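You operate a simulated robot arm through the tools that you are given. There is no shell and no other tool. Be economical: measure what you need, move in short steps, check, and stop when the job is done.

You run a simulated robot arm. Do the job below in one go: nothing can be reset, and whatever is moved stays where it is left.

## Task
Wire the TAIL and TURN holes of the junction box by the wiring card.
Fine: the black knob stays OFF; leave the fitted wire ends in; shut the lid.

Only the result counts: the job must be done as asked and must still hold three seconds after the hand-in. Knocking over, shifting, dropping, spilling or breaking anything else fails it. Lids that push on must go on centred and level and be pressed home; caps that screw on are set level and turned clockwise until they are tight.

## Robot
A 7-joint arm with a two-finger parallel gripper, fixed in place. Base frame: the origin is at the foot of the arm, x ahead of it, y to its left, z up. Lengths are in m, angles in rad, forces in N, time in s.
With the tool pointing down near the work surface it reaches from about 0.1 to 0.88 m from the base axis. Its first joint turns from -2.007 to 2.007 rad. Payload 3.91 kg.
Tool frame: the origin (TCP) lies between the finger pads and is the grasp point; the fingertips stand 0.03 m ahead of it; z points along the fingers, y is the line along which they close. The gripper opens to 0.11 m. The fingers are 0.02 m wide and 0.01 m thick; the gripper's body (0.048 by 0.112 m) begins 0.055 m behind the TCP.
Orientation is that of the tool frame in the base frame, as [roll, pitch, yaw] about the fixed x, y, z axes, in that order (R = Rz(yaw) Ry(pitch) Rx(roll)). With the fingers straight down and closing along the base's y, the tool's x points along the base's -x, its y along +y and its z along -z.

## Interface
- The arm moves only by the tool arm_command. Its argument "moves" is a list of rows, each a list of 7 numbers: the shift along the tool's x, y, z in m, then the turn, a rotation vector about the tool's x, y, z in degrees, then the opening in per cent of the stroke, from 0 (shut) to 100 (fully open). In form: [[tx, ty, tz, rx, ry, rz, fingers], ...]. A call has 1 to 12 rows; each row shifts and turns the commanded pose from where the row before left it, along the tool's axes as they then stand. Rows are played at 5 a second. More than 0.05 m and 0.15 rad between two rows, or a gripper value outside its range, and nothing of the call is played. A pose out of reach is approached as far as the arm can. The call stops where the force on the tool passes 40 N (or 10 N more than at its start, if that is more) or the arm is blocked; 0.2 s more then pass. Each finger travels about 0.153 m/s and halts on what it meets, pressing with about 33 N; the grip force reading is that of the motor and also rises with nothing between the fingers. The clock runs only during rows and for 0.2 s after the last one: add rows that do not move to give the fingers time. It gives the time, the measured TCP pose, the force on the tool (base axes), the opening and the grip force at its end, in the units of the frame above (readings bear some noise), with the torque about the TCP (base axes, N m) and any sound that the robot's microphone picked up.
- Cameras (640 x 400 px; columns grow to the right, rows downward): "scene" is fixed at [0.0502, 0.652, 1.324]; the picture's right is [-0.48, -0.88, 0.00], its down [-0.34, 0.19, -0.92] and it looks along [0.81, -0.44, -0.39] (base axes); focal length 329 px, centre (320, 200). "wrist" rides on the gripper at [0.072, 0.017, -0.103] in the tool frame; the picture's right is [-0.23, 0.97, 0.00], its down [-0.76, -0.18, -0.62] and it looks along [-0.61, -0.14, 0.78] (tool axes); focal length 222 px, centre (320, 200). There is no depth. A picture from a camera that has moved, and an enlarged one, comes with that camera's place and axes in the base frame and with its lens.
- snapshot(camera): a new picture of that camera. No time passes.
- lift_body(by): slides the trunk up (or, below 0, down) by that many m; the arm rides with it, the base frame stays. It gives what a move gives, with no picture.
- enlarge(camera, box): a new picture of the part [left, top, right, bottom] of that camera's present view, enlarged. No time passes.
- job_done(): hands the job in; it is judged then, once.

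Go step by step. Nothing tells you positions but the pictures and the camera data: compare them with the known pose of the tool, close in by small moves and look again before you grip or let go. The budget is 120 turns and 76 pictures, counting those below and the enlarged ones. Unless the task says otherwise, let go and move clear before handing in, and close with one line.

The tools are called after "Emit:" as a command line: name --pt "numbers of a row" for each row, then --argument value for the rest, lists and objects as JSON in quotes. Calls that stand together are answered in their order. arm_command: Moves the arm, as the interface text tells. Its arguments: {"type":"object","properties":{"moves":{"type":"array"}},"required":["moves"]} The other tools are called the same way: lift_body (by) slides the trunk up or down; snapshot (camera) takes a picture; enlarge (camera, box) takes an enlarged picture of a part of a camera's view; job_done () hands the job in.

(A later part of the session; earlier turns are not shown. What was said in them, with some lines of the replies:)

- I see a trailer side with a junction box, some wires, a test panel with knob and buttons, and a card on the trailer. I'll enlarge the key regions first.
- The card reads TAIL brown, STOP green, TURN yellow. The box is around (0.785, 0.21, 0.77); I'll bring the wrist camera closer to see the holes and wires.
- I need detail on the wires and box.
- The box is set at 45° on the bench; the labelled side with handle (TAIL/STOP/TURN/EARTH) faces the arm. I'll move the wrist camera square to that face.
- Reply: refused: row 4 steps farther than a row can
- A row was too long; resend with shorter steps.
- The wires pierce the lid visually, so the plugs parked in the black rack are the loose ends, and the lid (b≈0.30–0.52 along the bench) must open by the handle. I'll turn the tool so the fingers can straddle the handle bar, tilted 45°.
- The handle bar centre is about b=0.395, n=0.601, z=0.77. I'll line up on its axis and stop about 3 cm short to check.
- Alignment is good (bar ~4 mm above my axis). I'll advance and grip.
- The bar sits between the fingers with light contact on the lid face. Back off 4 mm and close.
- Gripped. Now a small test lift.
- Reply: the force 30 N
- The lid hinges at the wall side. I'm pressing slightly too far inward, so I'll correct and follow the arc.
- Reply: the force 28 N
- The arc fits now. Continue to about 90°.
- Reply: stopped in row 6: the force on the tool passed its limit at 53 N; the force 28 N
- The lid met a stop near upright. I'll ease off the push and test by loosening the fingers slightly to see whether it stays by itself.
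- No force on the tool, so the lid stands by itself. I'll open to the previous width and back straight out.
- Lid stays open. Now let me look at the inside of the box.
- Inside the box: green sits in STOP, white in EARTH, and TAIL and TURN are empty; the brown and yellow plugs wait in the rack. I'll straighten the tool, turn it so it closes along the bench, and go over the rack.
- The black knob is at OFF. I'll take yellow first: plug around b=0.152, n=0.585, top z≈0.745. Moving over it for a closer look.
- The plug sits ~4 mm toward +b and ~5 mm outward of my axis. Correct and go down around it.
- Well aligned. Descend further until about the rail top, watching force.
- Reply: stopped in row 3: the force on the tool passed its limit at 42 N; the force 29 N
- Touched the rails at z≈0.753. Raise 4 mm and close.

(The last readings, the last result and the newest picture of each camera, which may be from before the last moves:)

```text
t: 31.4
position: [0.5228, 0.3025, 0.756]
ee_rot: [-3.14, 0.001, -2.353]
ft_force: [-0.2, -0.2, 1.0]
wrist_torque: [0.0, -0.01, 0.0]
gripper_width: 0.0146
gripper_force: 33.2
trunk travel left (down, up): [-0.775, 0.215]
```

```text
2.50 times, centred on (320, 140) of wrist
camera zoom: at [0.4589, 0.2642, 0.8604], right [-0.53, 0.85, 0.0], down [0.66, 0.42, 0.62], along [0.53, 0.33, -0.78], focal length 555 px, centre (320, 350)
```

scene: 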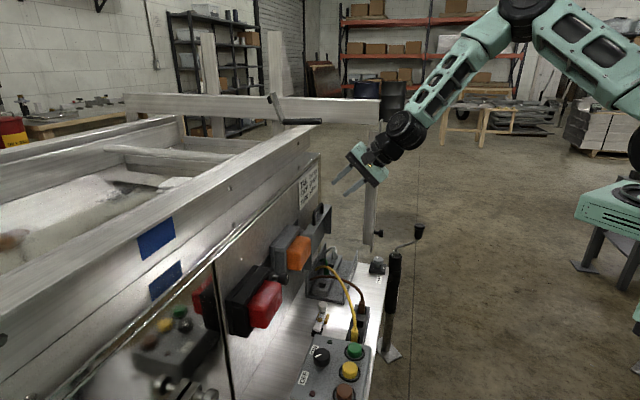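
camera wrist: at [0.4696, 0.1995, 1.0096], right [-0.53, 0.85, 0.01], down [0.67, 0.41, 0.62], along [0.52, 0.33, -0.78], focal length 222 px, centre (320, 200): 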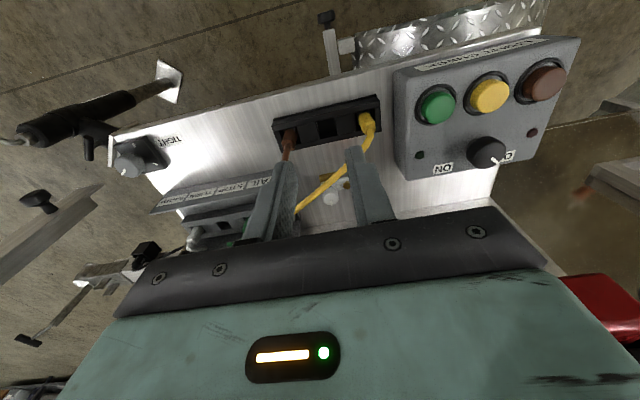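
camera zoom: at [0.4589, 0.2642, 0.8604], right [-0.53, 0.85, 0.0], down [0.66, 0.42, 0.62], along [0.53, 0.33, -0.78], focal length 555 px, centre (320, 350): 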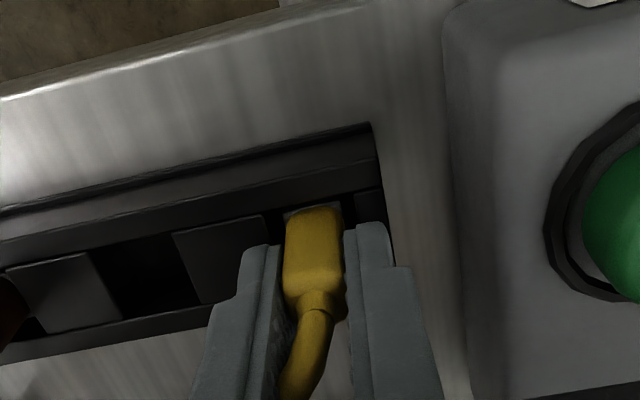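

Yellow plug gripped (14.6 mm). Lift straight out.

Emit:
arm_command --pt "0 0 -0.01 0 0 0 0" --pt "0 0 -0.02 0 0 0 0" --pt "0 0 -0.03 0 0 0 0" --pt "0 0 -0.03 0 0 0 0" --pt "0 0 -0.03 0 0 0 0" --pt "0 0 0 0 0 0 0"

Emit:
snapshot --camera "scene"

```text
t: 32.8
position: [0.5206, 0.3045, 0.8777]
ee_rot: [-3.141, -0.001, -2.352]
ft_force: [-0.7, -0.2, -1.6]
wrist_torque: [-0.01, -0.01, 0.03]
gripper_width: 0.015
gripper_force: 33.2
trunk travel left (down, up): [-0.775, 0.215]
```

```text
32 pictures are left
```

scene: 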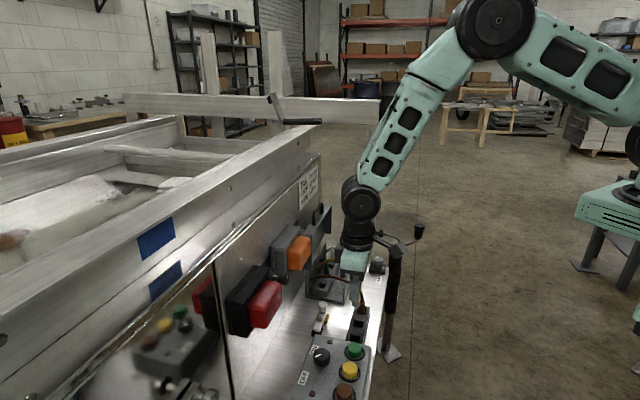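

The upright lid leaves too little room for a vertical hand over the holes. I'll put the plug back in its slot and regrip it with the tool leaning about 22° toward the robot.

Emit:
arm_command --pt "0 0 0.03 0 0 0 0" --pt "0 0 0.03 0 0 0 0" --pt "0 0 0.03 0 0 0 0" --pt "0 0 0.015 0 0 0 0" --pt "0 0 0.01 0 0 0 0" --pt "0 0 0.005 0 0 0 0" --pt "0 0 0 0 0 0 0"

```text
t: 34.4
position: [0.5204, 0.3032, 0.7553]
ee_rot: [-3.14, 0.0, -2.352]
ft_force: [0.5, -0.2, 1.1]
wrist_torque: [0.0, 0.02, 0.0]
gripper_width: 0.015
gripper_force: 32.9
trunk travel left (down, up): [-0.775, 0.215]
```

Back in place with no force. Release, rise, tilt, and come down again.

Emit:
arm_command --pt "0 0 0 0 0 0 15" --pt "0 0 0 0 0 0 31" --pt "0 0 -0.02 0 0 0 31" --pt "0 0 -0.025 0 0 0 31" --pt "0 0 0 0 -7.5 0 31" --pt "0 0 0 0 -7.5 0 31" --pt "0 0 0 0 -7.5 0 31" --pt "0.0074 0 -0.0031 0 0 0 31" --pt "0.0077 0 0.0185 0 0 0 31" --pt "0 0 0 0 0 0 31"

Emit:
enlarge --camera "wrist" --box '[220, 60, 420, 220]'

```text
t: 36.6
position: [0.5157, 0.2965, 0.7811]
ee_rot: [-3.141, 0.393, -2.355]
ft_force: [-1.0, -0.3, 0.2]
wrist_torque: [0.02, -0.02, 0.0]
gripper_width: 0.0338
gripper_force: 0.0
trunk travel left (down, up): [-0.775, 0.215]
```

```text
2.50 times, centred on (320, 140) of wrist
camera zoom: at [0.4297, 0.2345, 0.8499], right [-0.54, 0.84, 0.09], down [0.45, 0.2, 0.87], along [0.71, 0.51, -0.49], focal length 555 px, centre (320, 350)
```

zoom: 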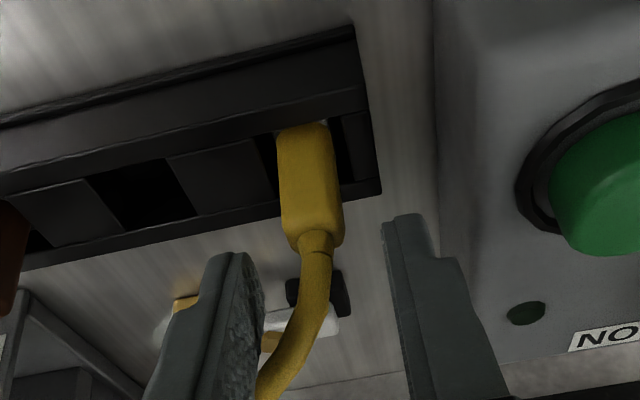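

Emit:
arm_command --pt "0.0044 0 0.0106 0 0 0 31" --pt "0.0038 0 0.0092 0 0 0 31" --pt "0 0 0 0 0 0 31" --pt "0 0 0 0 0 0 20" --pt "0 0 0 0 0 0 10" --pt "0 0 0 0 0 0 0" --pt "0 0 0 0 0 0 0"

Emit:
enlarge --camera "wrist" --box '[220, 60, 420, 220]'

```text
t: 38.2
position: [0.5156, 0.2975, 0.7603]
ee_rot: [-3.14, 0.395, -2.352]
ft_force: [-1.0, -0.3, -0.3]
wrist_torque: [0.0, -0.02, -0.02]
gripper_width: 0.0146
gripper_force: 32.4
trunk travel left (down, up): [-0.775, 0.215]
```

```text
2.50 times, centred on (320, 140) of wrist
camera zoom: at [0.4291, 0.2347, 0.8281], right [-0.54, 0.84, 0.09], down [0.45, 0.21, 0.87], along [0.71, 0.51, -0.49], focal length 555 px, centre (320, 350)
```

zoom: 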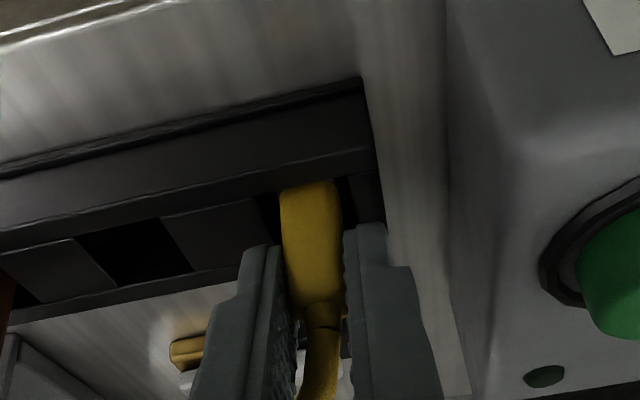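

Regripped with the lean. Lift vertically and carry it over toward the TURN hole.

Emit:
arm_command --pt "-0.0096 0 -0.0231 0 0 0 0" --pt "-0.0145 0 -0.0347 0 0 0 0" --pt "-0.0145 0 -0.0347 0 0 0 0" --pt "-0.0177 -0.0425 0.0073 0 0 0 0" --pt "-0.0177 -0.0425 0.0073 0 0 0 0" --pt "-0.0177 -0.0425 0.0073 0 0 0 0" --pt "-0.0177 -0.0425 0.0073 0 0 0 0" --pt "-0.0177 -0.0425 0.0073 0 0 0 0" --pt "-0.0177 -0.0425 0.0073 0 0 0 0" --pt "0 0 0 0 0 0 0"

Emit:
snapshot --camera "wrist"

Emit:
enlarge --camera "scene" --box '[290, 210, 402, 310]'

```text
t: 40.4
position: [0.7773, 0.1981, 0.8607]
ee_rot: [-3.14, 0.393, -2.351]
ft_force: [0.6, -0.3, 0.8]
wrist_torque: [0.03, -0.01, 0.03]
gripper_width: 0.0148
gripper_force: 32.3
trunk travel left (down, up): [-0.775, 0.215]
```

```text
29 pictures are left
camera wrist: at [0.6908, 0.1357, 0.9283], right [-0.54, 0.83, 0.09], down [0.45, 0.21, 0.87], along [0.71, 0.51, -0.49], focal length 222 px, centre (320, 200)
```

wrist: 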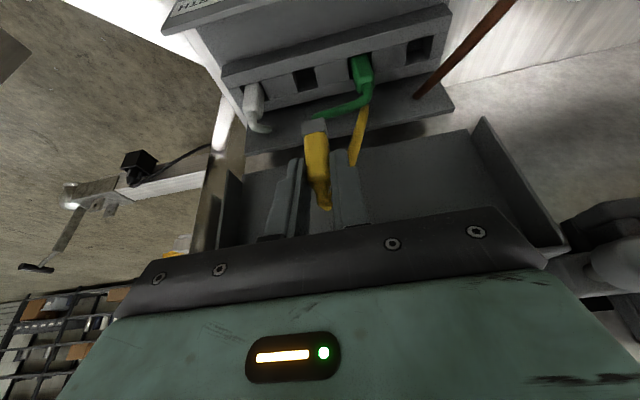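

```text
4.00 times, centred on (346, 260) of scene
camera zoom: at [0.0502, 0.652, 1.324], right [-0.48, -0.88, 0.0], down [-0.34, 0.19, -0.92], along [0.81, -0.44, -0.39], focal length 1316 px, centre (216, -40)
```

zoom: 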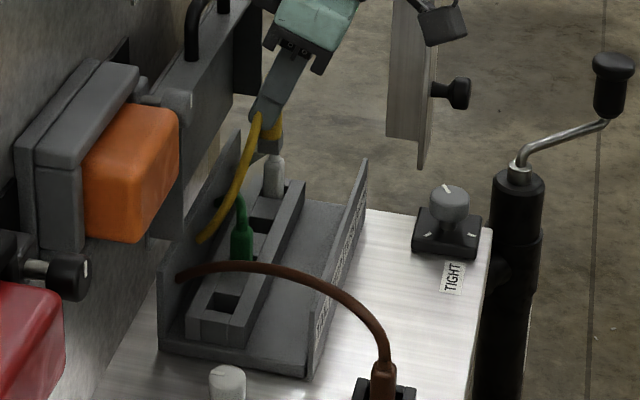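

Clear view: TURN hole at b≈0.416, n≈0.705. Move the plug to hover just above it.

Emit:
arm_command --pt "-0.0065 -0.006 0.0027 0 0 0 0" --pt "0.0096 0 0.0231 0 0 0 0" --pt "0.0077 0 0.0185 0 0 0 0" --pt "0 0 0 0 0 0 0"

Emit:
enlarge --camera "wrist" --box '[220, 50, 420, 210]'

Emit:
enlarge --camera "scene" --box '[310, 235, 374, 290]'

```text
t: 41.4
position: [0.7869, 0.2002, 0.816]
ee_rot: [-3.141, 0.394, -2.352]
ft_force: [0.4, 0.3, 0.0]
wrist_torque: [0.0, 0.02, 0.0]
gripper_width: 0.0147
gripper_force: 32.6
trunk travel left (down, up): [-0.775, 0.215]
```

```text
2.50 times, centred on (320, 130) of wrist
camera zoom: at [0.6999, 0.1372, 0.8843], right [-0.54, 0.83, 0.09], down [0.45, 0.2, 0.87], along [0.71, 0.51, -0.49], focal length 555 px, centre (320, 375)
```

zoom: 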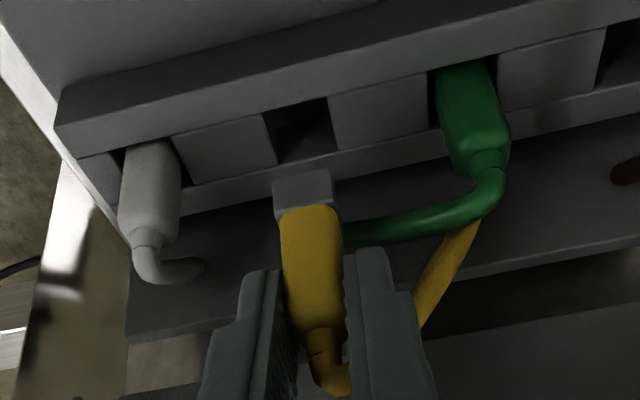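

```text
7.27 times, centred on (342, 262) of scene
camera zoom: at [0.0502, 0.652, 1.324], right [-0.48, -0.88, 0.0], down [-0.34, 0.19, -0.92], along [0.81, -0.44, -0.39], focal length 2392 px, centre (160, -254)
```

zoom: 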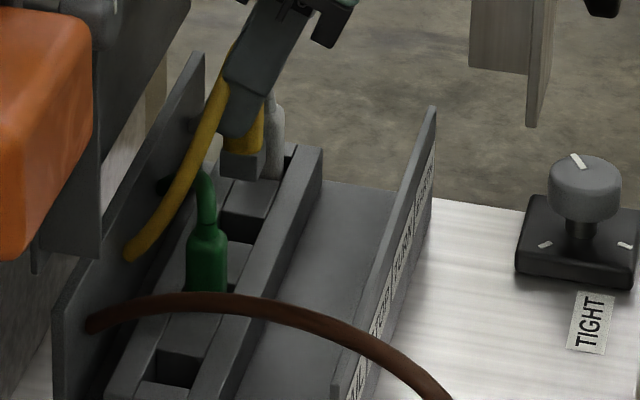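

Tip and hole line up in both views. Lower in small steps, watching the force.

Emit:
arm_command --pt "0.0038 0 0.0092 0 0 0 0" --pt "0.0031 0 0.0074 0 0 0 0" --pt "0.0023 0 0.0055 0 0 0 0" --pt "0.0019 0 0.0046 0 0 0 0" --pt "0 0 0 0 0 0 0"

Emit:
enlarge --camera "wrist" --box '[220, 50, 420, 210]'

```text
t: 42.6
position: [0.7874, 0.1999, 0.786]
ee_rot: [-3.139, 0.395, -2.353]
ft_force: [-0.2, 0.1, -0.2]
wrist_torque: [0.0, -0.03, 0.0]
gripper_width: 0.0147
gripper_force: 33.1
trunk travel left (down, up): [-0.775, 0.215]
```

```text
2.50 times, centred on (320, 130) of wrist
camera zoom: at [0.7003, 0.1374, 0.8551], right [-0.54, 0.83, 0.09], down [0.45, 0.21, 0.87], along [0.71, 0.51, -0.49], focal length 555 px, centre (320, 375)
```

zoom: 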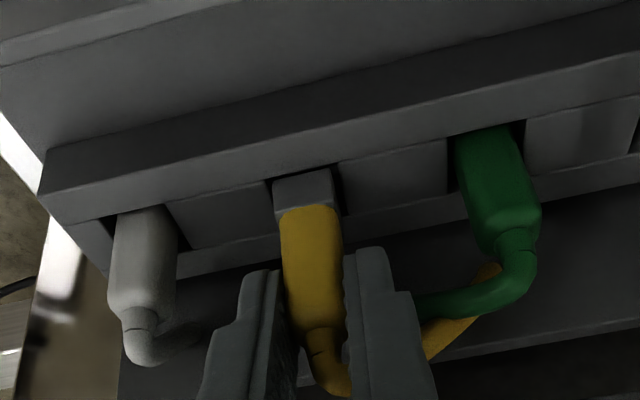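

Entering the slot cleanly, no force. Continue down.

Emit:
arm_command --pt "0.0015 0 0.0037 0 0 0 0" --pt "0.0015 0 0.0037 0 0 0 0" --pt "0.0015 0 0.0037 0 0 0 0" --pt "0.0012 0 0.0028 0 0 0 0" --pt "0 0 0 0 0 0 0"

Emit:
enlarge --camera "wrist" --box '[220, 50, 420, 210]'

```text
t: 43.8
position: [0.7868, 0.2014, 0.7724]
ee_rot: [-3.14, 0.393, -2.352]
ft_force: [0.8, 0.0, -0.4]
wrist_torque: [0.0, -0.03, -0.03]
gripper_width: 0.0148
gripper_force: 32.8
trunk travel left (down, up): [-0.775, 0.215]
```

```text
2.50 times, centred on (320, 130) of wrist
camera zoom: at [0.7006, 0.1378, 0.8404], right [-0.54, 0.83, 0.09], down [0.45, 0.21, 0.87], along [0.71, 0.51, -0.49], focal length 555 px, centre (320, 375)
```

zoom: 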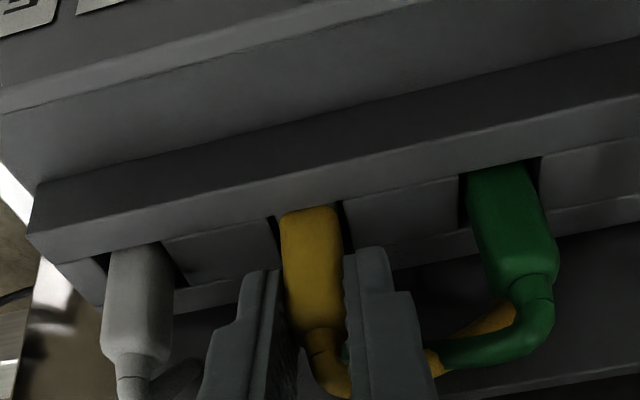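

Inserted nearly to the same depth as its neighbours. Press gently until it seats.

Emit:
arm_command --pt "0.0008 0 0.0018 0 0 0 0" --pt "0.0008 0 0.0018 0 0 0 0" --pt "0.0008 0 0.0018 0 0 0 0" --pt "0 0 0 0 0 0 0"

```text
t: 44.8
position: [0.7876, 0.201, 0.7661]
ee_rot: [-3.14, 0.396, -2.35]
ft_force: [-2.0, -0.7, 12.0]
wrist_torque: [-0.05, 0.08, 0.03]
gripper_width: 0.0148
gripper_force: 33.0
trunk travel left (down, up): [-0.775, 0.215]
```

Emit:
arm_command --pt "0.0008 0 0.0018 0 0 0 0" --pt "0.0008 0 0.0018 0 0 0 0" --pt "0 0 0 0 0 0 0"

Emit:
enlarge --camera "wrist" --box '[220, 50, 420, 210]'

```text
t: 45.6
position: [0.7884, 0.2017, 0.7637]
ee_rot: [-3.138, 0.398, -2.35]
ft_force: [4.8, 0.9, 23.8]
wrist_torque: [0.09, -0.3, 0.0]
gripper_width: 0.0148
gripper_force: 33.6
trunk travel left (down, up): [-0.775, 0.215]
```

```text
2.50 times, centred on (320, 130) of wrist
camera zoom: at [0.701, 0.1378, 0.832], right [-0.54, 0.84, 0.09], down [0.45, 0.2, 0.87], along [0.71, 0.51, -0.48], focal length 555 px, centre (320, 375)
```

zoom: 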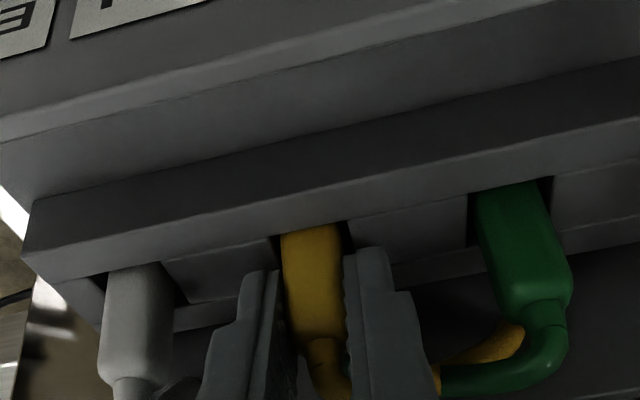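

Seated at the same height as the fitted plugs. Release and retreat.

Emit:
arm_command --pt "-0.0004 0 -0.0009 0 0 0 0" --pt "0 0 0 0 0 0 15" --pt "0 0 0 0 0 0 31" --pt "-0.0077 0 -0.0185 0 0 0 31" --pt "-0.0134 0 -0.0323 0 0 0 31" --pt "-0.0134 0 -0.0323 0 0 0 31" --pt "0 0 0 0 0 0 31"

Emit:
enlarge --camera "wrist" --box '[200, 20, 440, 200]'

```text
t: 47.2
position: [0.7854, 0.1985, 0.8532]
ee_rot: [-3.14, 0.394, -2.352]
ft_force: [-0.2, 0.3, 0.3]
wrist_torque: [0.0, -0.01, 0.01]
gripper_width: 0.0342
gripper_force: 0.1
trunk travel left (down, up): [-0.775, 0.215]
```

```text
2.22 times, centred on (320, 110) of wrist
camera zoom: at [0.6996, 0.1361, 0.9224], right [-0.54, 0.84, 0.09], down [0.45, 0.21, 0.87], along [0.71, 0.51, -0.49], focal length 494 px, centre (320, 400)
```

zoom: 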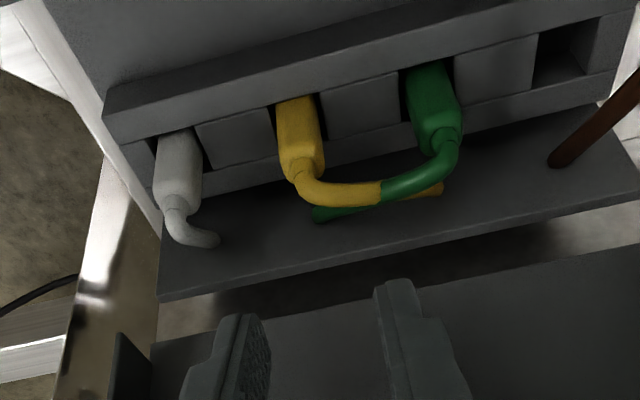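

Yellow is seated in TURN. Now go over to the brown plug in the rack.

Emit:
arm_command --pt "0.0225 0.0312 -0.0093 0 0 0 31" --pt "0.0225 0.0312 -0.0093 0 0 0 31" --pt "0.0225 0.0312 -0.0093 0 0 0 31" --pt "0.0225 0.0312 -0.0093 0 0 0 31" --pt "0.0225 0.0312 -0.0093 0 0 0 31" --pt "0.0192 0 0.0462 0 0 0 31" --pt "0 0 0 0 0 0 31"

Emit:
enlarge --camera "wrist" --box '[220, 50, 420, 210]'

```text
t: 48.8
position: [0.5882, 0.2234, 0.8004]
ee_rot: [-3.14, 0.394, -2.352]
ft_force: [0.1, 1.2, 0.3]
wrist_torque: [0.0, 0.0, 0.03]
gripper_width: 0.034
gripper_force: 0.0
trunk travel left (down, up): [-0.775, 0.215]
```

```text
2.50 times, centred on (320, 130) of wrist
camera zoom: at [0.5022, 0.1598, 0.869], right [-0.54, 0.84, 0.09], down [0.45, 0.2, 0.87], along [0.71, 0.51, -0.49], focal length 555 px, centre (320, 375)
```

zoom: 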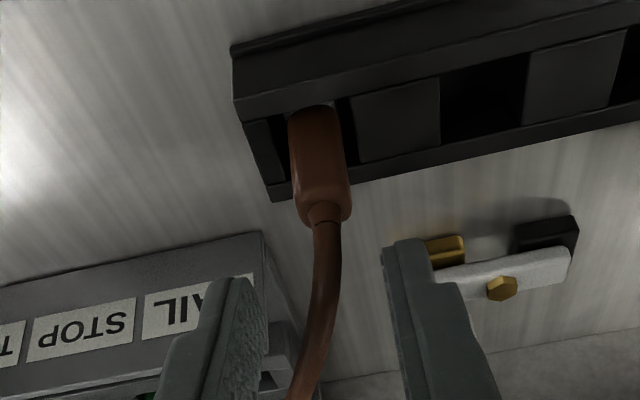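

Brown plug at b≈0.255, same n as yellow. Shift 3 mm, descend and grip.

Emit:
arm_command --pt "-0.0009 0.003 0.0004 0 0 0 31" --pt "0.0077 0 0.0185 0 0 0 31" --pt "0.0046 0 0.0111 0 0 0 31" --pt "0.0032 0 0.0076 0 0 0 31" --pt "0 0 0 0 0 0 31"

Emit:
enlarge --camera "wrist" --box '[220, 60, 420, 220]'

```text
t: 50.0
position: [0.5897, 0.226, 0.7617]
ee_rot: [-3.141, 0.393, -2.353]
ft_force: [-0.2, -0.4, -0.1]
wrist_torque: [0.0, 0.03, 0.01]
gripper_width: 0.0343
gripper_force: 0.1
trunk travel left (down, up): [-0.775, 0.215]
```

```text
2.50 times, centred on (320, 140) of wrist
camera zoom: at [0.5023, 0.1628, 0.8302], right [-0.54, 0.83, 0.09], down [0.45, 0.2, 0.87], along [0.71, 0.51, -0.49], focal length 555 px, centre (320, 350)
```

zoom: 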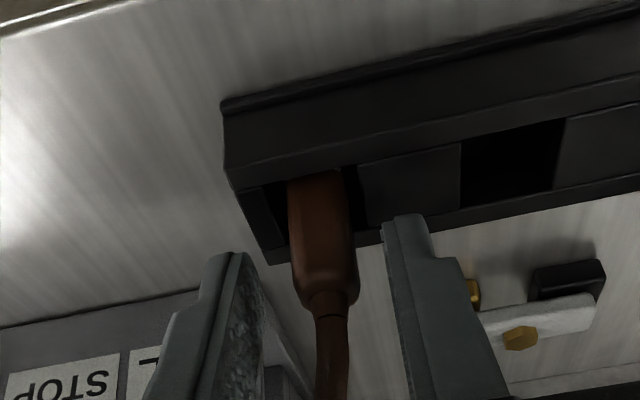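

Emit:
arm_command --pt "0.0004 0 0.0009 0 0 0 20" --pt "0 0 0 0 0 0 10" --pt "0 0 0 0 0 0 0" --pt "0 0 0 0 0 0 0" --pt "-0.0038 0 -0.0092 0 0 0 0" --pt "-0.0096 0 -0.0231 0 0 0 0" --pt "-0.0115 0 -0.0277 0 0 0 0" --pt "-0.0134 0 -0.0323 0 0 0 0" --pt "0 0 0 0 0 0 0"

```text
t: 52.0
position: [0.5901, 0.2261, 0.8602]
ee_rot: [-3.141, 0.393, -2.353]
ft_force: [-0.4, 0.0, -0.1]
wrist_torque: [-0.06, 0.02, 0.0]
gripper_width: 0.0145
gripper_force: 33.4
trunk travel left (down, up): [-0.775, 0.215]
```

Brown plug held. Carry it to hover above the TAIL hole.

Emit:
arm_command --pt "-0.028 -0.0148 0.0116 0 0 0 0" --pt "-0.028 -0.0148 0.0116 0 0 0 0" --pt "-0.028 -0.0147 0.0116 0 0 0 0" --pt "-0.0278 -0.0147 0.0115 0 0 0 0" --pt "0.0077 0 0.0185 0 0 0 0" --pt "0.0096 0 0.0231 0 0 0 0" --pt "0 0 0 0 0 0 0"

Emit:
enlarge --camera "wrist" --box '[220, 50, 420, 210]'

Emit:
enlarge --camera "scene" --box '[300, 245, 364, 300]'

```text
t: 53.6
position: [0.7178, 0.2716, 0.8146]
ee_rot: [-3.139, 0.392, -2.352]
ft_force: [0.5, -0.7, 0.2]
wrist_torque: [0.0, 0.01, 0.05]
gripper_width: 0.0145
gripper_force: 33.2
trunk travel left (down, up): [-0.775, 0.215]
```

```text
2.50 times, centred on (320, 130) of wrist
camera zoom: at [0.6301, 0.2085, 0.8837], right [-0.54, 0.84, 0.09], down [0.45, 0.21, 0.87], along [0.71, 0.51, -0.49], focal length 555 px, centre (320, 375)
```

zoom: 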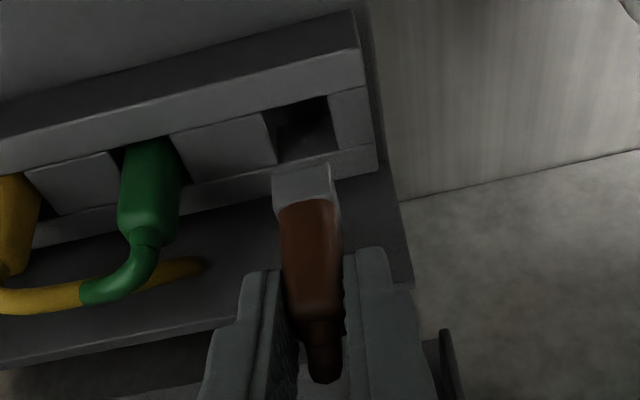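

```text
7.27 times, centred on (332, 272) of scene
camera zoom: at [0.0502, 0.652, 1.324], right [-0.48, -0.88, 0.0], down [-0.34, 0.19, -0.92], along [0.81, -0.44, -0.39], focal length 2392 px, centre (233, -327)
```

zoom: 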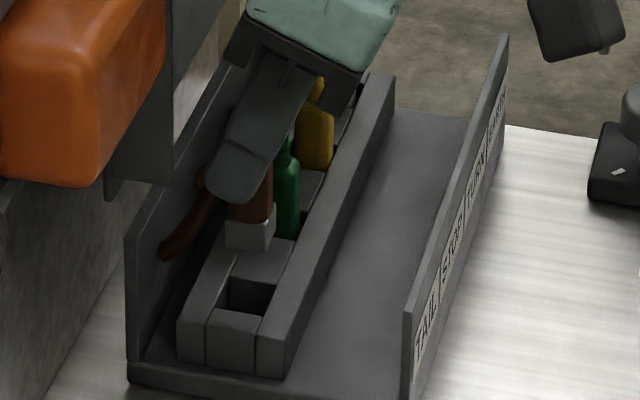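

Alignment matches the TURN insertion exactly. Lower it.

Emit:
arm_command --pt "0.0038 0 0.0092 0 0 0 0" --pt "0.0031 0 0.0074 0 0 0 0" --pt "0.0023 0 0.0055 0 0 0 0" --pt "0.0019 0 0.0046 0 0 0 0" --pt "0.0015 0 0.0037 0 0 0 0" --pt "0.0015 0 0.0037 0 0 0 0" --pt "0.0015 0 0.0037 0 0 0 0" --pt "0.0012 0 0.0028 0 0 0 0" --pt "0 0 0 0 0 0 0"

Emit:
enlarge --camera "wrist" --box '[220, 50, 420, 210]'

```text
t: 55.6
position: [0.717, 0.2711, 0.7725]
ee_rot: [-3.139, 0.396, -2.352]
ft_force: [6.8, 6.6, 1.8]
wrist_torque: [0.27, -0.24, 0.0]
gripper_width: 0.0145
gripper_force: 32.5
trunk travel left (down, up): [-0.775, 0.215]
```

```text
2.50 times, centred on (320, 130) of wrist
camera zoom: at [0.63, 0.2079, 0.8405], right [-0.54, 0.83, 0.09], down [0.45, 0.2, 0.87], along [0.71, 0.51, -0.49], focal length 555 px, centre (320, 375)
```

zoom: 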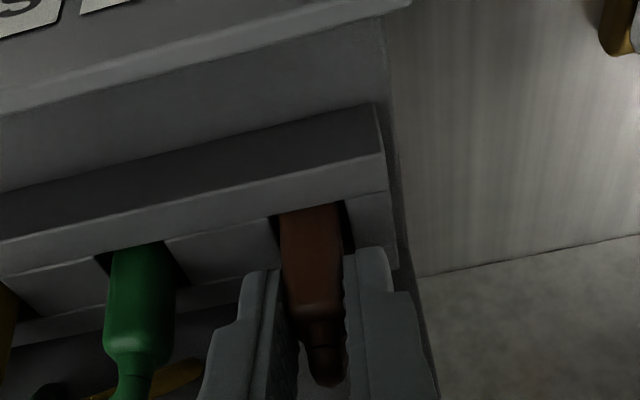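

It's in, pressing lightly on the outer rail; I'll shift 1.5 mm inward and seat it.

Emit:
arm_command --pt "-0.0014 0 0.0006 0 0 0 0" --pt "0.0008 0 0.0018 0 0 0 0" --pt "0.0008 0 0.0018 0 0 0 0" --pt "0.0008 0 0.0018 0 0 0 0" --pt "0.0004 0 0.0009 0 0 0 0" --pt "0 0 0 0 0 0 0"

```text
t: 57.0
position: [0.7179, 0.2716, 0.7675]
ee_rot: [-3.14, 0.397, -2.354]
ft_force: [-2.3, -5.5, 30.6]
wrist_torque: [-0.18, 0.05, -0.01]
gripper_width: 0.0144
gripper_force: 32.7
trunk travel left (down, up): [-0.775, 0.215]
```

Seated firmly (30 N on the bottom). Release and retreat.

Emit:
arm_command --pt "-0.0006 0 -0.0014 0 0 0 0" --pt "0 0 0 0 0 0 15" --pt "0 0 0 0 0 0 31" --pt "-0.0077 0 -0.0185 0 0 0 31" --pt "-0.0134 0 -0.0323 0 0 0 31" --pt "-0.0134 0 -0.0323 0 0 0 31" --pt "0 0 0 0 0 0 31"

Emit:
enlarge --camera "wrist" --box '[120, 20, 420, 220]'

Emit:
enlarge --camera "scene" --box '[290, 180, 402, 300]'

```text
t: 58.6
position: [0.7161, 0.272, 0.8578]
ee_rot: [-3.139, 0.392, -2.353]
ft_force: [-0.1, -1.1, 0.1]
wrist_torque: [-0.01, 0.01, -0.03]
gripper_width: 0.034
gripper_force: 0.0
trunk travel left (down, up): [-0.775, 0.215]
```

```text
2.00 times, centred on (270, 120) of wrist
camera zoom: at [0.6295, 0.2095, 0.926], right [-0.54, 0.84, 0.09], down [0.45, 0.21, 0.87], along [0.71, 0.51, -0.49], focal length 444 px, centre (420, 360)
```

zoom: 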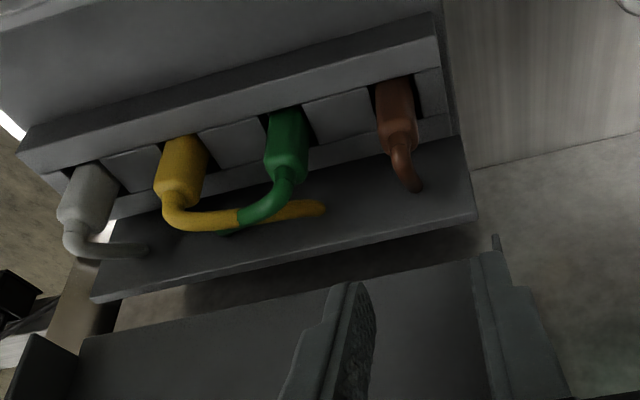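

```text
3.33 times, centred on (346, 240) of scene
camera zoom: at [0.0502, 0.652, 1.324], right [-0.48, -0.88, 0.0], down [-0.34, 0.19, -0.92], along [0.81, -0.44, -0.39], focal length 1096 px, centre (233, 67)
```

zoom: 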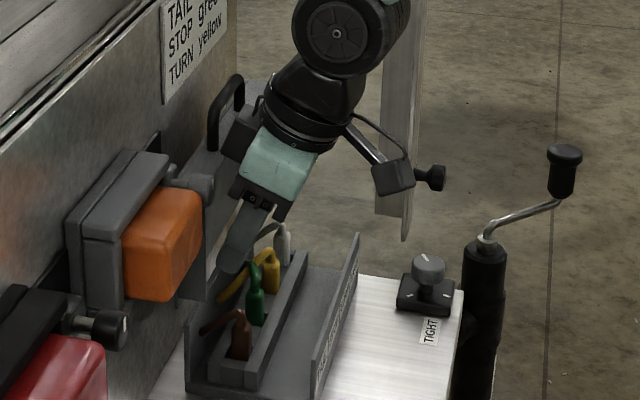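

Brown in TAIL, green in STOP, yellow in TURN, white in EARTH. Now back out and re-orient to take the handle again and shut the lid.

Emit:
arm_command --pt "0.0416 0 -0.0172 0 0 0 31" --pt "0.0416 0 -0.0172 0 0 0 31" --pt "-0.0153 0 -0.037 0 0 0 31" --pt "-0.0153 0 -0.037 0 0 0 31" --pt "-0.0153 0 -0.037 0 0 0 31" --pt "-0.0153 0 -0.037 0 0 0 31" --pt "0 0 0 0 7.5 0 31" --pt "0 0 0 0 7.5 0 31" --pt "0 0 0 0 7.5 0 31" --pt "0 -0.039 0 0 0 0 31" --pt "0 -0.039 0 0 0 0 31"

Emit:
arm_command --pt "0 0 0 0 0 7.5 31" --pt "0 0 0 0 0 7.5 31" --pt "0 0 0 0 0 7.5 31" --pt "0 0 0 0 0 7.5 31" --pt "0 0 0 0 0 7.5 31" --pt "0 0 0 0 0 7.5 31" --pt "0 0 0 0 0 7.5 31" --pt "0 0 0 0 0 7.5 31" --pt "0 0 0 0 0 7.5 31" --pt "0 0 0 0 0 7.5 31" --pt "0 0 0 0 0 7.5 31" --pt "0 0 0 0 0 7.5 31"

Emit:
arm_command --pt "0 0 0 -7.4 0 0 31" --pt "0 0 0 -7.4 0 0 31" --pt "0 0 0 -7.4 0 0 31" --pt "0 0 0 -7.4 0 0 31" --pt "0 0 0 -7.4 0 0 31" --pt "0 0 0 -7.15 0 0 31" --pt "0 0 0 0 0 0 31"

```text
t: 61.0
position: [0.7078, 0.1509, 1.0177]
ee_rot: [-3.141, -0.002, -2.352]
ft_force: [-0.3, -0.1, 0.5]
wrist_torque: [-0.06, -0.01, 0.0]
gripper_width: 0.034
gripper_force: 0.1
trunk travel left (down, up): [-0.775, 0.215]
```

```text
t: 63.6
position: [0.7085, 0.1523, 1.0166]
ee_rot: [3.14, -0.001, 2.358]
ft_force: [0.1, -0.1, 0.6]
wrist_torque: [0.03, -0.01, 0.01]
gripper_width: 0.0338
gripper_force: 0.0
trunk travel left (down, up): [-0.775, 0.215]
```

```text
t: 65.2
position: [0.7084, 0.1528, 1.0172]
ee_rot: [2.369, 0.004, 2.36]
ft_force: [-0.9, 0.2, 0.5]
wrist_torque: [0.0, -0.01, 0.0]
gripper_width: 0.0342
gripper_force: 0.1
trunk travel left (down, up): [-0.775, 0.215]
```

Emit:
arm_command --pt "0.001 0.0388 0 0 0 0 31" --pt "0 0 0.033 0 0 0 31" --pt "0 0 0 0 0 0 31"

Emit:
enlarge --camera "wrist" --box '[200, 40, 440, 240]'

```text
t: 66.0
position: [0.7451, 0.1908, 1.0181]
ee_rot: [2.371, 0.001, 2.359]
ft_force: [0.6, -0.3, 0.3]
wrist_torque: [-0.05, 0.01, 0.03]
gripper_width: 0.034
gripper_force: 0.0
trunk travel left (down, up): [-0.775, 0.215]
```

```text
2.00 times, centred on (320, 140) of wrist
camera zoom: at [0.6512, 0.1998, 1.1053], right [0.65, 0.34, 0.68], down [0.14, -0.94, 0.32], along [0.74, -0.11, -0.66], focal length 444 px, centre (320, 320)
```

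zoom: 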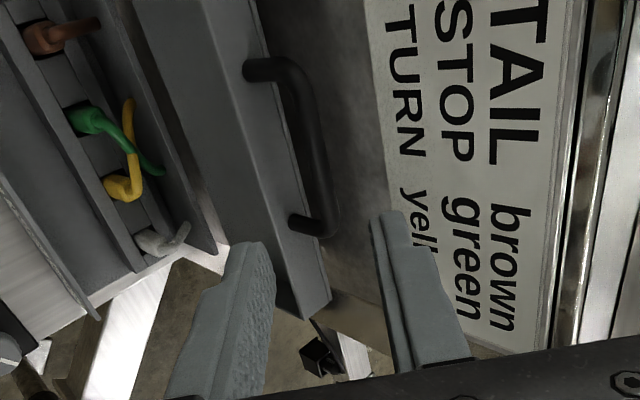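

Handle is where I left it. Advance along the same line and regrip.

Emit:
arm_command --pt "0 0 0.04 0 0 0 31" --pt "0 0 0.04 0 0 0 31" --pt "0 0 0.018 0 0 0 31" --pt "0 0 0 0 0 0 31"

Emit:
enlarge --camera "wrist" --box '[200, 40, 440, 240]'

```text
t: 67.0
position: [0.7914, 0.2401, 0.9488]
ee_rot: [2.371, 0.001, 2.361]
ft_force: [-0.2, -0.7, -0.4]
wrist_torque: [0.0, -0.02, -0.02]
gripper_width: 0.034
gripper_force: 0.1
trunk travel left (down, up): [-0.775, 0.215]
```

```text
2.00 times, centred on (320, 140) of wrist
camera zoom: at [0.6981, 0.2482, 1.0347], right [0.65, 0.34, 0.68], down [0.14, -0.93, 0.32], along [0.74, -0.11, -0.66], focal length 444 px, centre (320, 320)
```

zoom: 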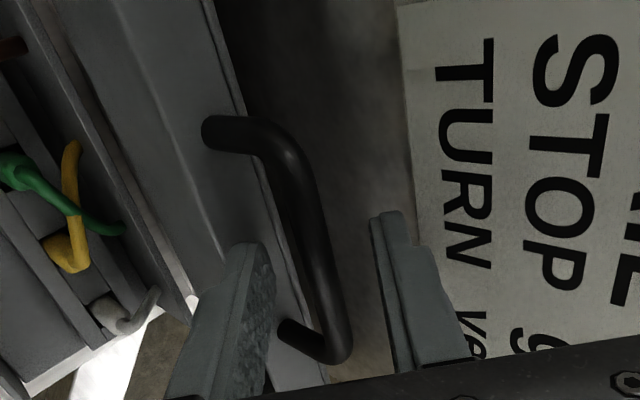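

Bar is between the fingers. Grip and start the reverse arc.

Emit:
arm_command --pt "0 0 0 0 0 0 18" --pt "0 0 0 0 0 0 9" --pt "0 0 0 0 0 0 0" --pt "0 0 0 0 0 0 0" --pt "0 -0.0159 -0.0102 0 0 0 0" --pt "0 -0.0189 -0.009 0 0 0 0" --pt "0 -0.0199 -0.0065 0 0 0 0" --pt "0 0 0 0 0 0 0"

```text
t: 68.8
position: [0.7509, 0.1974, 0.9315]
ee_rot: [2.369, 0.001, 2.364]
ft_force: [-10.3, 0.2, 13.7]
wrist_torque: [0.55, 0.48, 0.18]
gripper_width: 0.0091
gripper_force: 44.7
trunk travel left (down, up): [-0.775, 0.215]
```

Emit:
arm_command --pt "0 -0.0201 -0.0056 0 0 0 0" --pt "0 -0.0209 -0.001 0 0 0 0" --pt "0 -0.0208 0.0017 0 0 0 0" --pt "0 -0.0205 0.0043 0 0 0 0" --pt "0 0 0 0 0 0 0"

```text
t: 70.0
position: [0.7097, 0.1543, 0.8725]
ee_rot: [2.37, 0.002, 2.36]
ft_force: [-6.2, 13.2, -2.9]
wrist_torque: [0.22, 0.25, 0.32]
gripper_width: 0.0095
gripper_force: 44.6
trunk travel left (down, up): [-0.775, 0.215]
```

Emit:
arm_command --pt "0.0015 -0.0197 0.0071 0 0 0 0" --pt "0 -0.0186 0.0095 0 0 0 0" --pt "0 -0.0172 0.0119 0 0 0 0" --pt "0 0 0 0 0 0 0"

Emit:
enlarge --camera "scene" --box '[290, 205, 402, 295]'

```text
t: 71.0
position: [0.6948, 0.1411, 0.815]
ee_rot: [2.37, 0.003, 2.357]
ft_force: [1.4, 5.6, -1.3]
wrist_torque: [-0.1, -0.15, 0.19]
gripper_width: 0.0091
gripper_force: 45.3
trunk travel left (down, up): [-0.775, 0.215]
```

```text
4.44 times, centred on (346, 250) of scene
camera zoom: at [0.0502, 0.652, 1.324], right [-0.48, -0.88, 0.0], down [-0.34, 0.19, -0.92], along [0.81, -0.44, -0.39], focal length 1462 px, centre (204, -22)
```

zoom: 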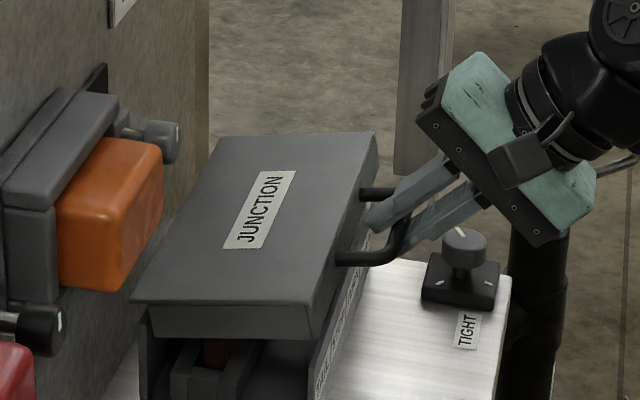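

Nearly shut. Lower the rest gently until it seats.

Emit:
arm_command --pt "0 -0.0078 0.0068 0 0 0 0" --pt "0 -0.0078 0.0072 0 0 0 0" --pt "0 -0.0025 0.0027 0 0 0 0" --pt "0 -0.0025 0.0027 0 0 0 0" --pt "0 0 0 0 0 0 0"

```text
t: 72.2
position: [0.6956, 0.1406, 0.7859]
ee_rot: [2.371, 0.003, 2.36]
ft_force: [5.0, 1.7, -0.1]
wrist_torque: [-0.28, -0.37, 0.07]
gripper_width: 0.0091
gripper_force: 44.7
trunk travel left (down, up): [-0.775, 0.215]
```

Emit:
arm_command --pt "0 -0.0014 0.0014 0 0 0 0" --pt "0 -0.0014 0.0014 0 0 0 0" --pt "0 -0.0014 0.0014 0 0 0 0" --pt "0 0 0 0 0 0 0"

Emit:
enlarge --camera "scene" --box '[290, 220, 402, 310]'

```text
t: 73.3
position: [0.6956, 0.1393, 0.7828]
ee_rot: [2.364, 0.006, 2.358]
ft_force: [-12.2, -15.2, 26.6]
wrist_torque: [0.04, -0.12, 0.38]
gripper_width: 0.0089
gripper_force: 45.0
trunk travel left (down, up): [-0.775, 0.215]
stopped in row 4: the force on the tool passed its limit at 41 N (the readings are from after the stop); the commanded pose is now the measured one
```

```text
4.44 times, centred on (346, 265) of scene
camera zoom: at [0.0502, 0.652, 1.324], right [-0.48, -0.88, 0.0], down [-0.34, 0.19, -0.92], along [0.81, -0.44, -0.39], focal length 1462 px, centre (204, -89)
```

zoom: 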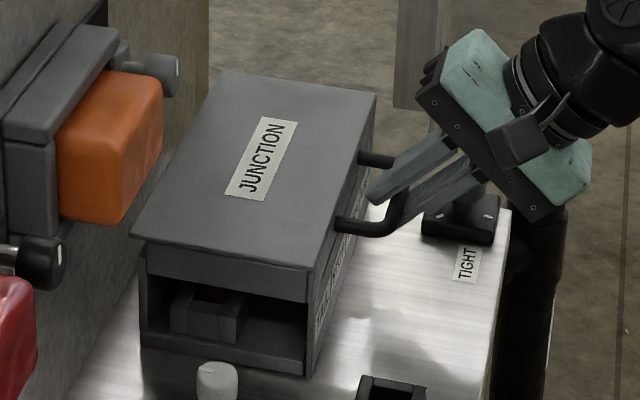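

The lid is down on its stop. Release and back straight off the handle.

Emit:
arm_command --pt "0 0 0 0 0 0 12" --pt "0 0 0 0 0 0 22" --pt "0 0 0 0 0 0 28" --pt "0 0 -0.015 0 0 0 28" --pt "0 0 -0.03 0 0 0 28" --pt "0 0 -0.04 0 0 0 28" --pt "0 0 -0.04 0 0 0 28" --pt "0 0 0 0 0 0 28"

Emit:
enlarge --camera "wrist" --box '[160, 0, 400, 200]'

Emit:
snapshot --camera "scene"

Emit:
enlarge --camera "scene" --box '[290, 220, 402, 310]'

```text
t: 75.1
position: [0.6336, 0.079, 0.8722]
ee_rot: [2.365, 0.002, 2.358]
ft_force: [0.7, 0.0, -0.5]
wrist_torque: [-0.02, 0.0, 0.01]
gripper_width: 0.0306
gripper_force: 0.0
trunk travel left (down, up): [-0.775, 0.215]
```

```text
2.00 times, centred on (280, 100) of wrist
camera zoom: at [0.5401, 0.0885, 0.9578], right [0.65, 0.33, 0.68], down [0.14, -0.94, 0.32], along [0.75, -0.11, -0.65], focal length 444 px, centre (400, 400)
```

zoom: 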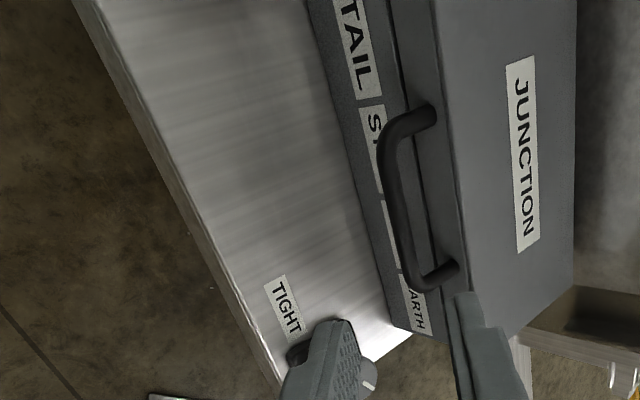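

```text
9 pictures are left
```

scene: 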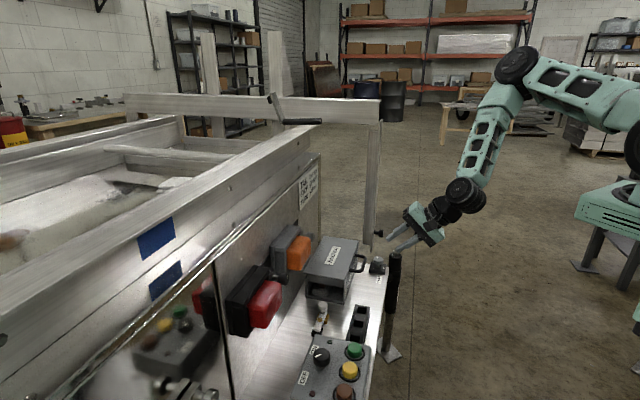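

```text
4.44 times, centred on (346, 265) of scene
camera zoom: at [0.0502, 0.652, 1.324], right [-0.48, -0.88, 0.0], down [-0.34, 0.19, -0.92], along [0.81, -0.44, -0.39], focal length 1462 px, centre (204, -89)
```

zoom: 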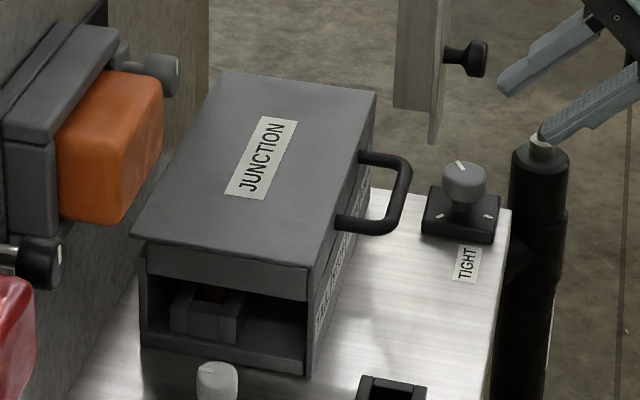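

The lid is shut and level, with both wires fitted: brown in TAIL, yellow in TURN. The knob is still at OFF and the hand is clear, so I'm handing in.

Emit:
job_done

```text
The job is handed in.
```

I wired the junction box by the card: brown is in TAIL and yellow is in TURN. The green (STOP) and white (EARTH) ends are still in, the black knob is still OFF, and the lid is shut. I left the grey TIGHT knob alone because the task didn't mention it.
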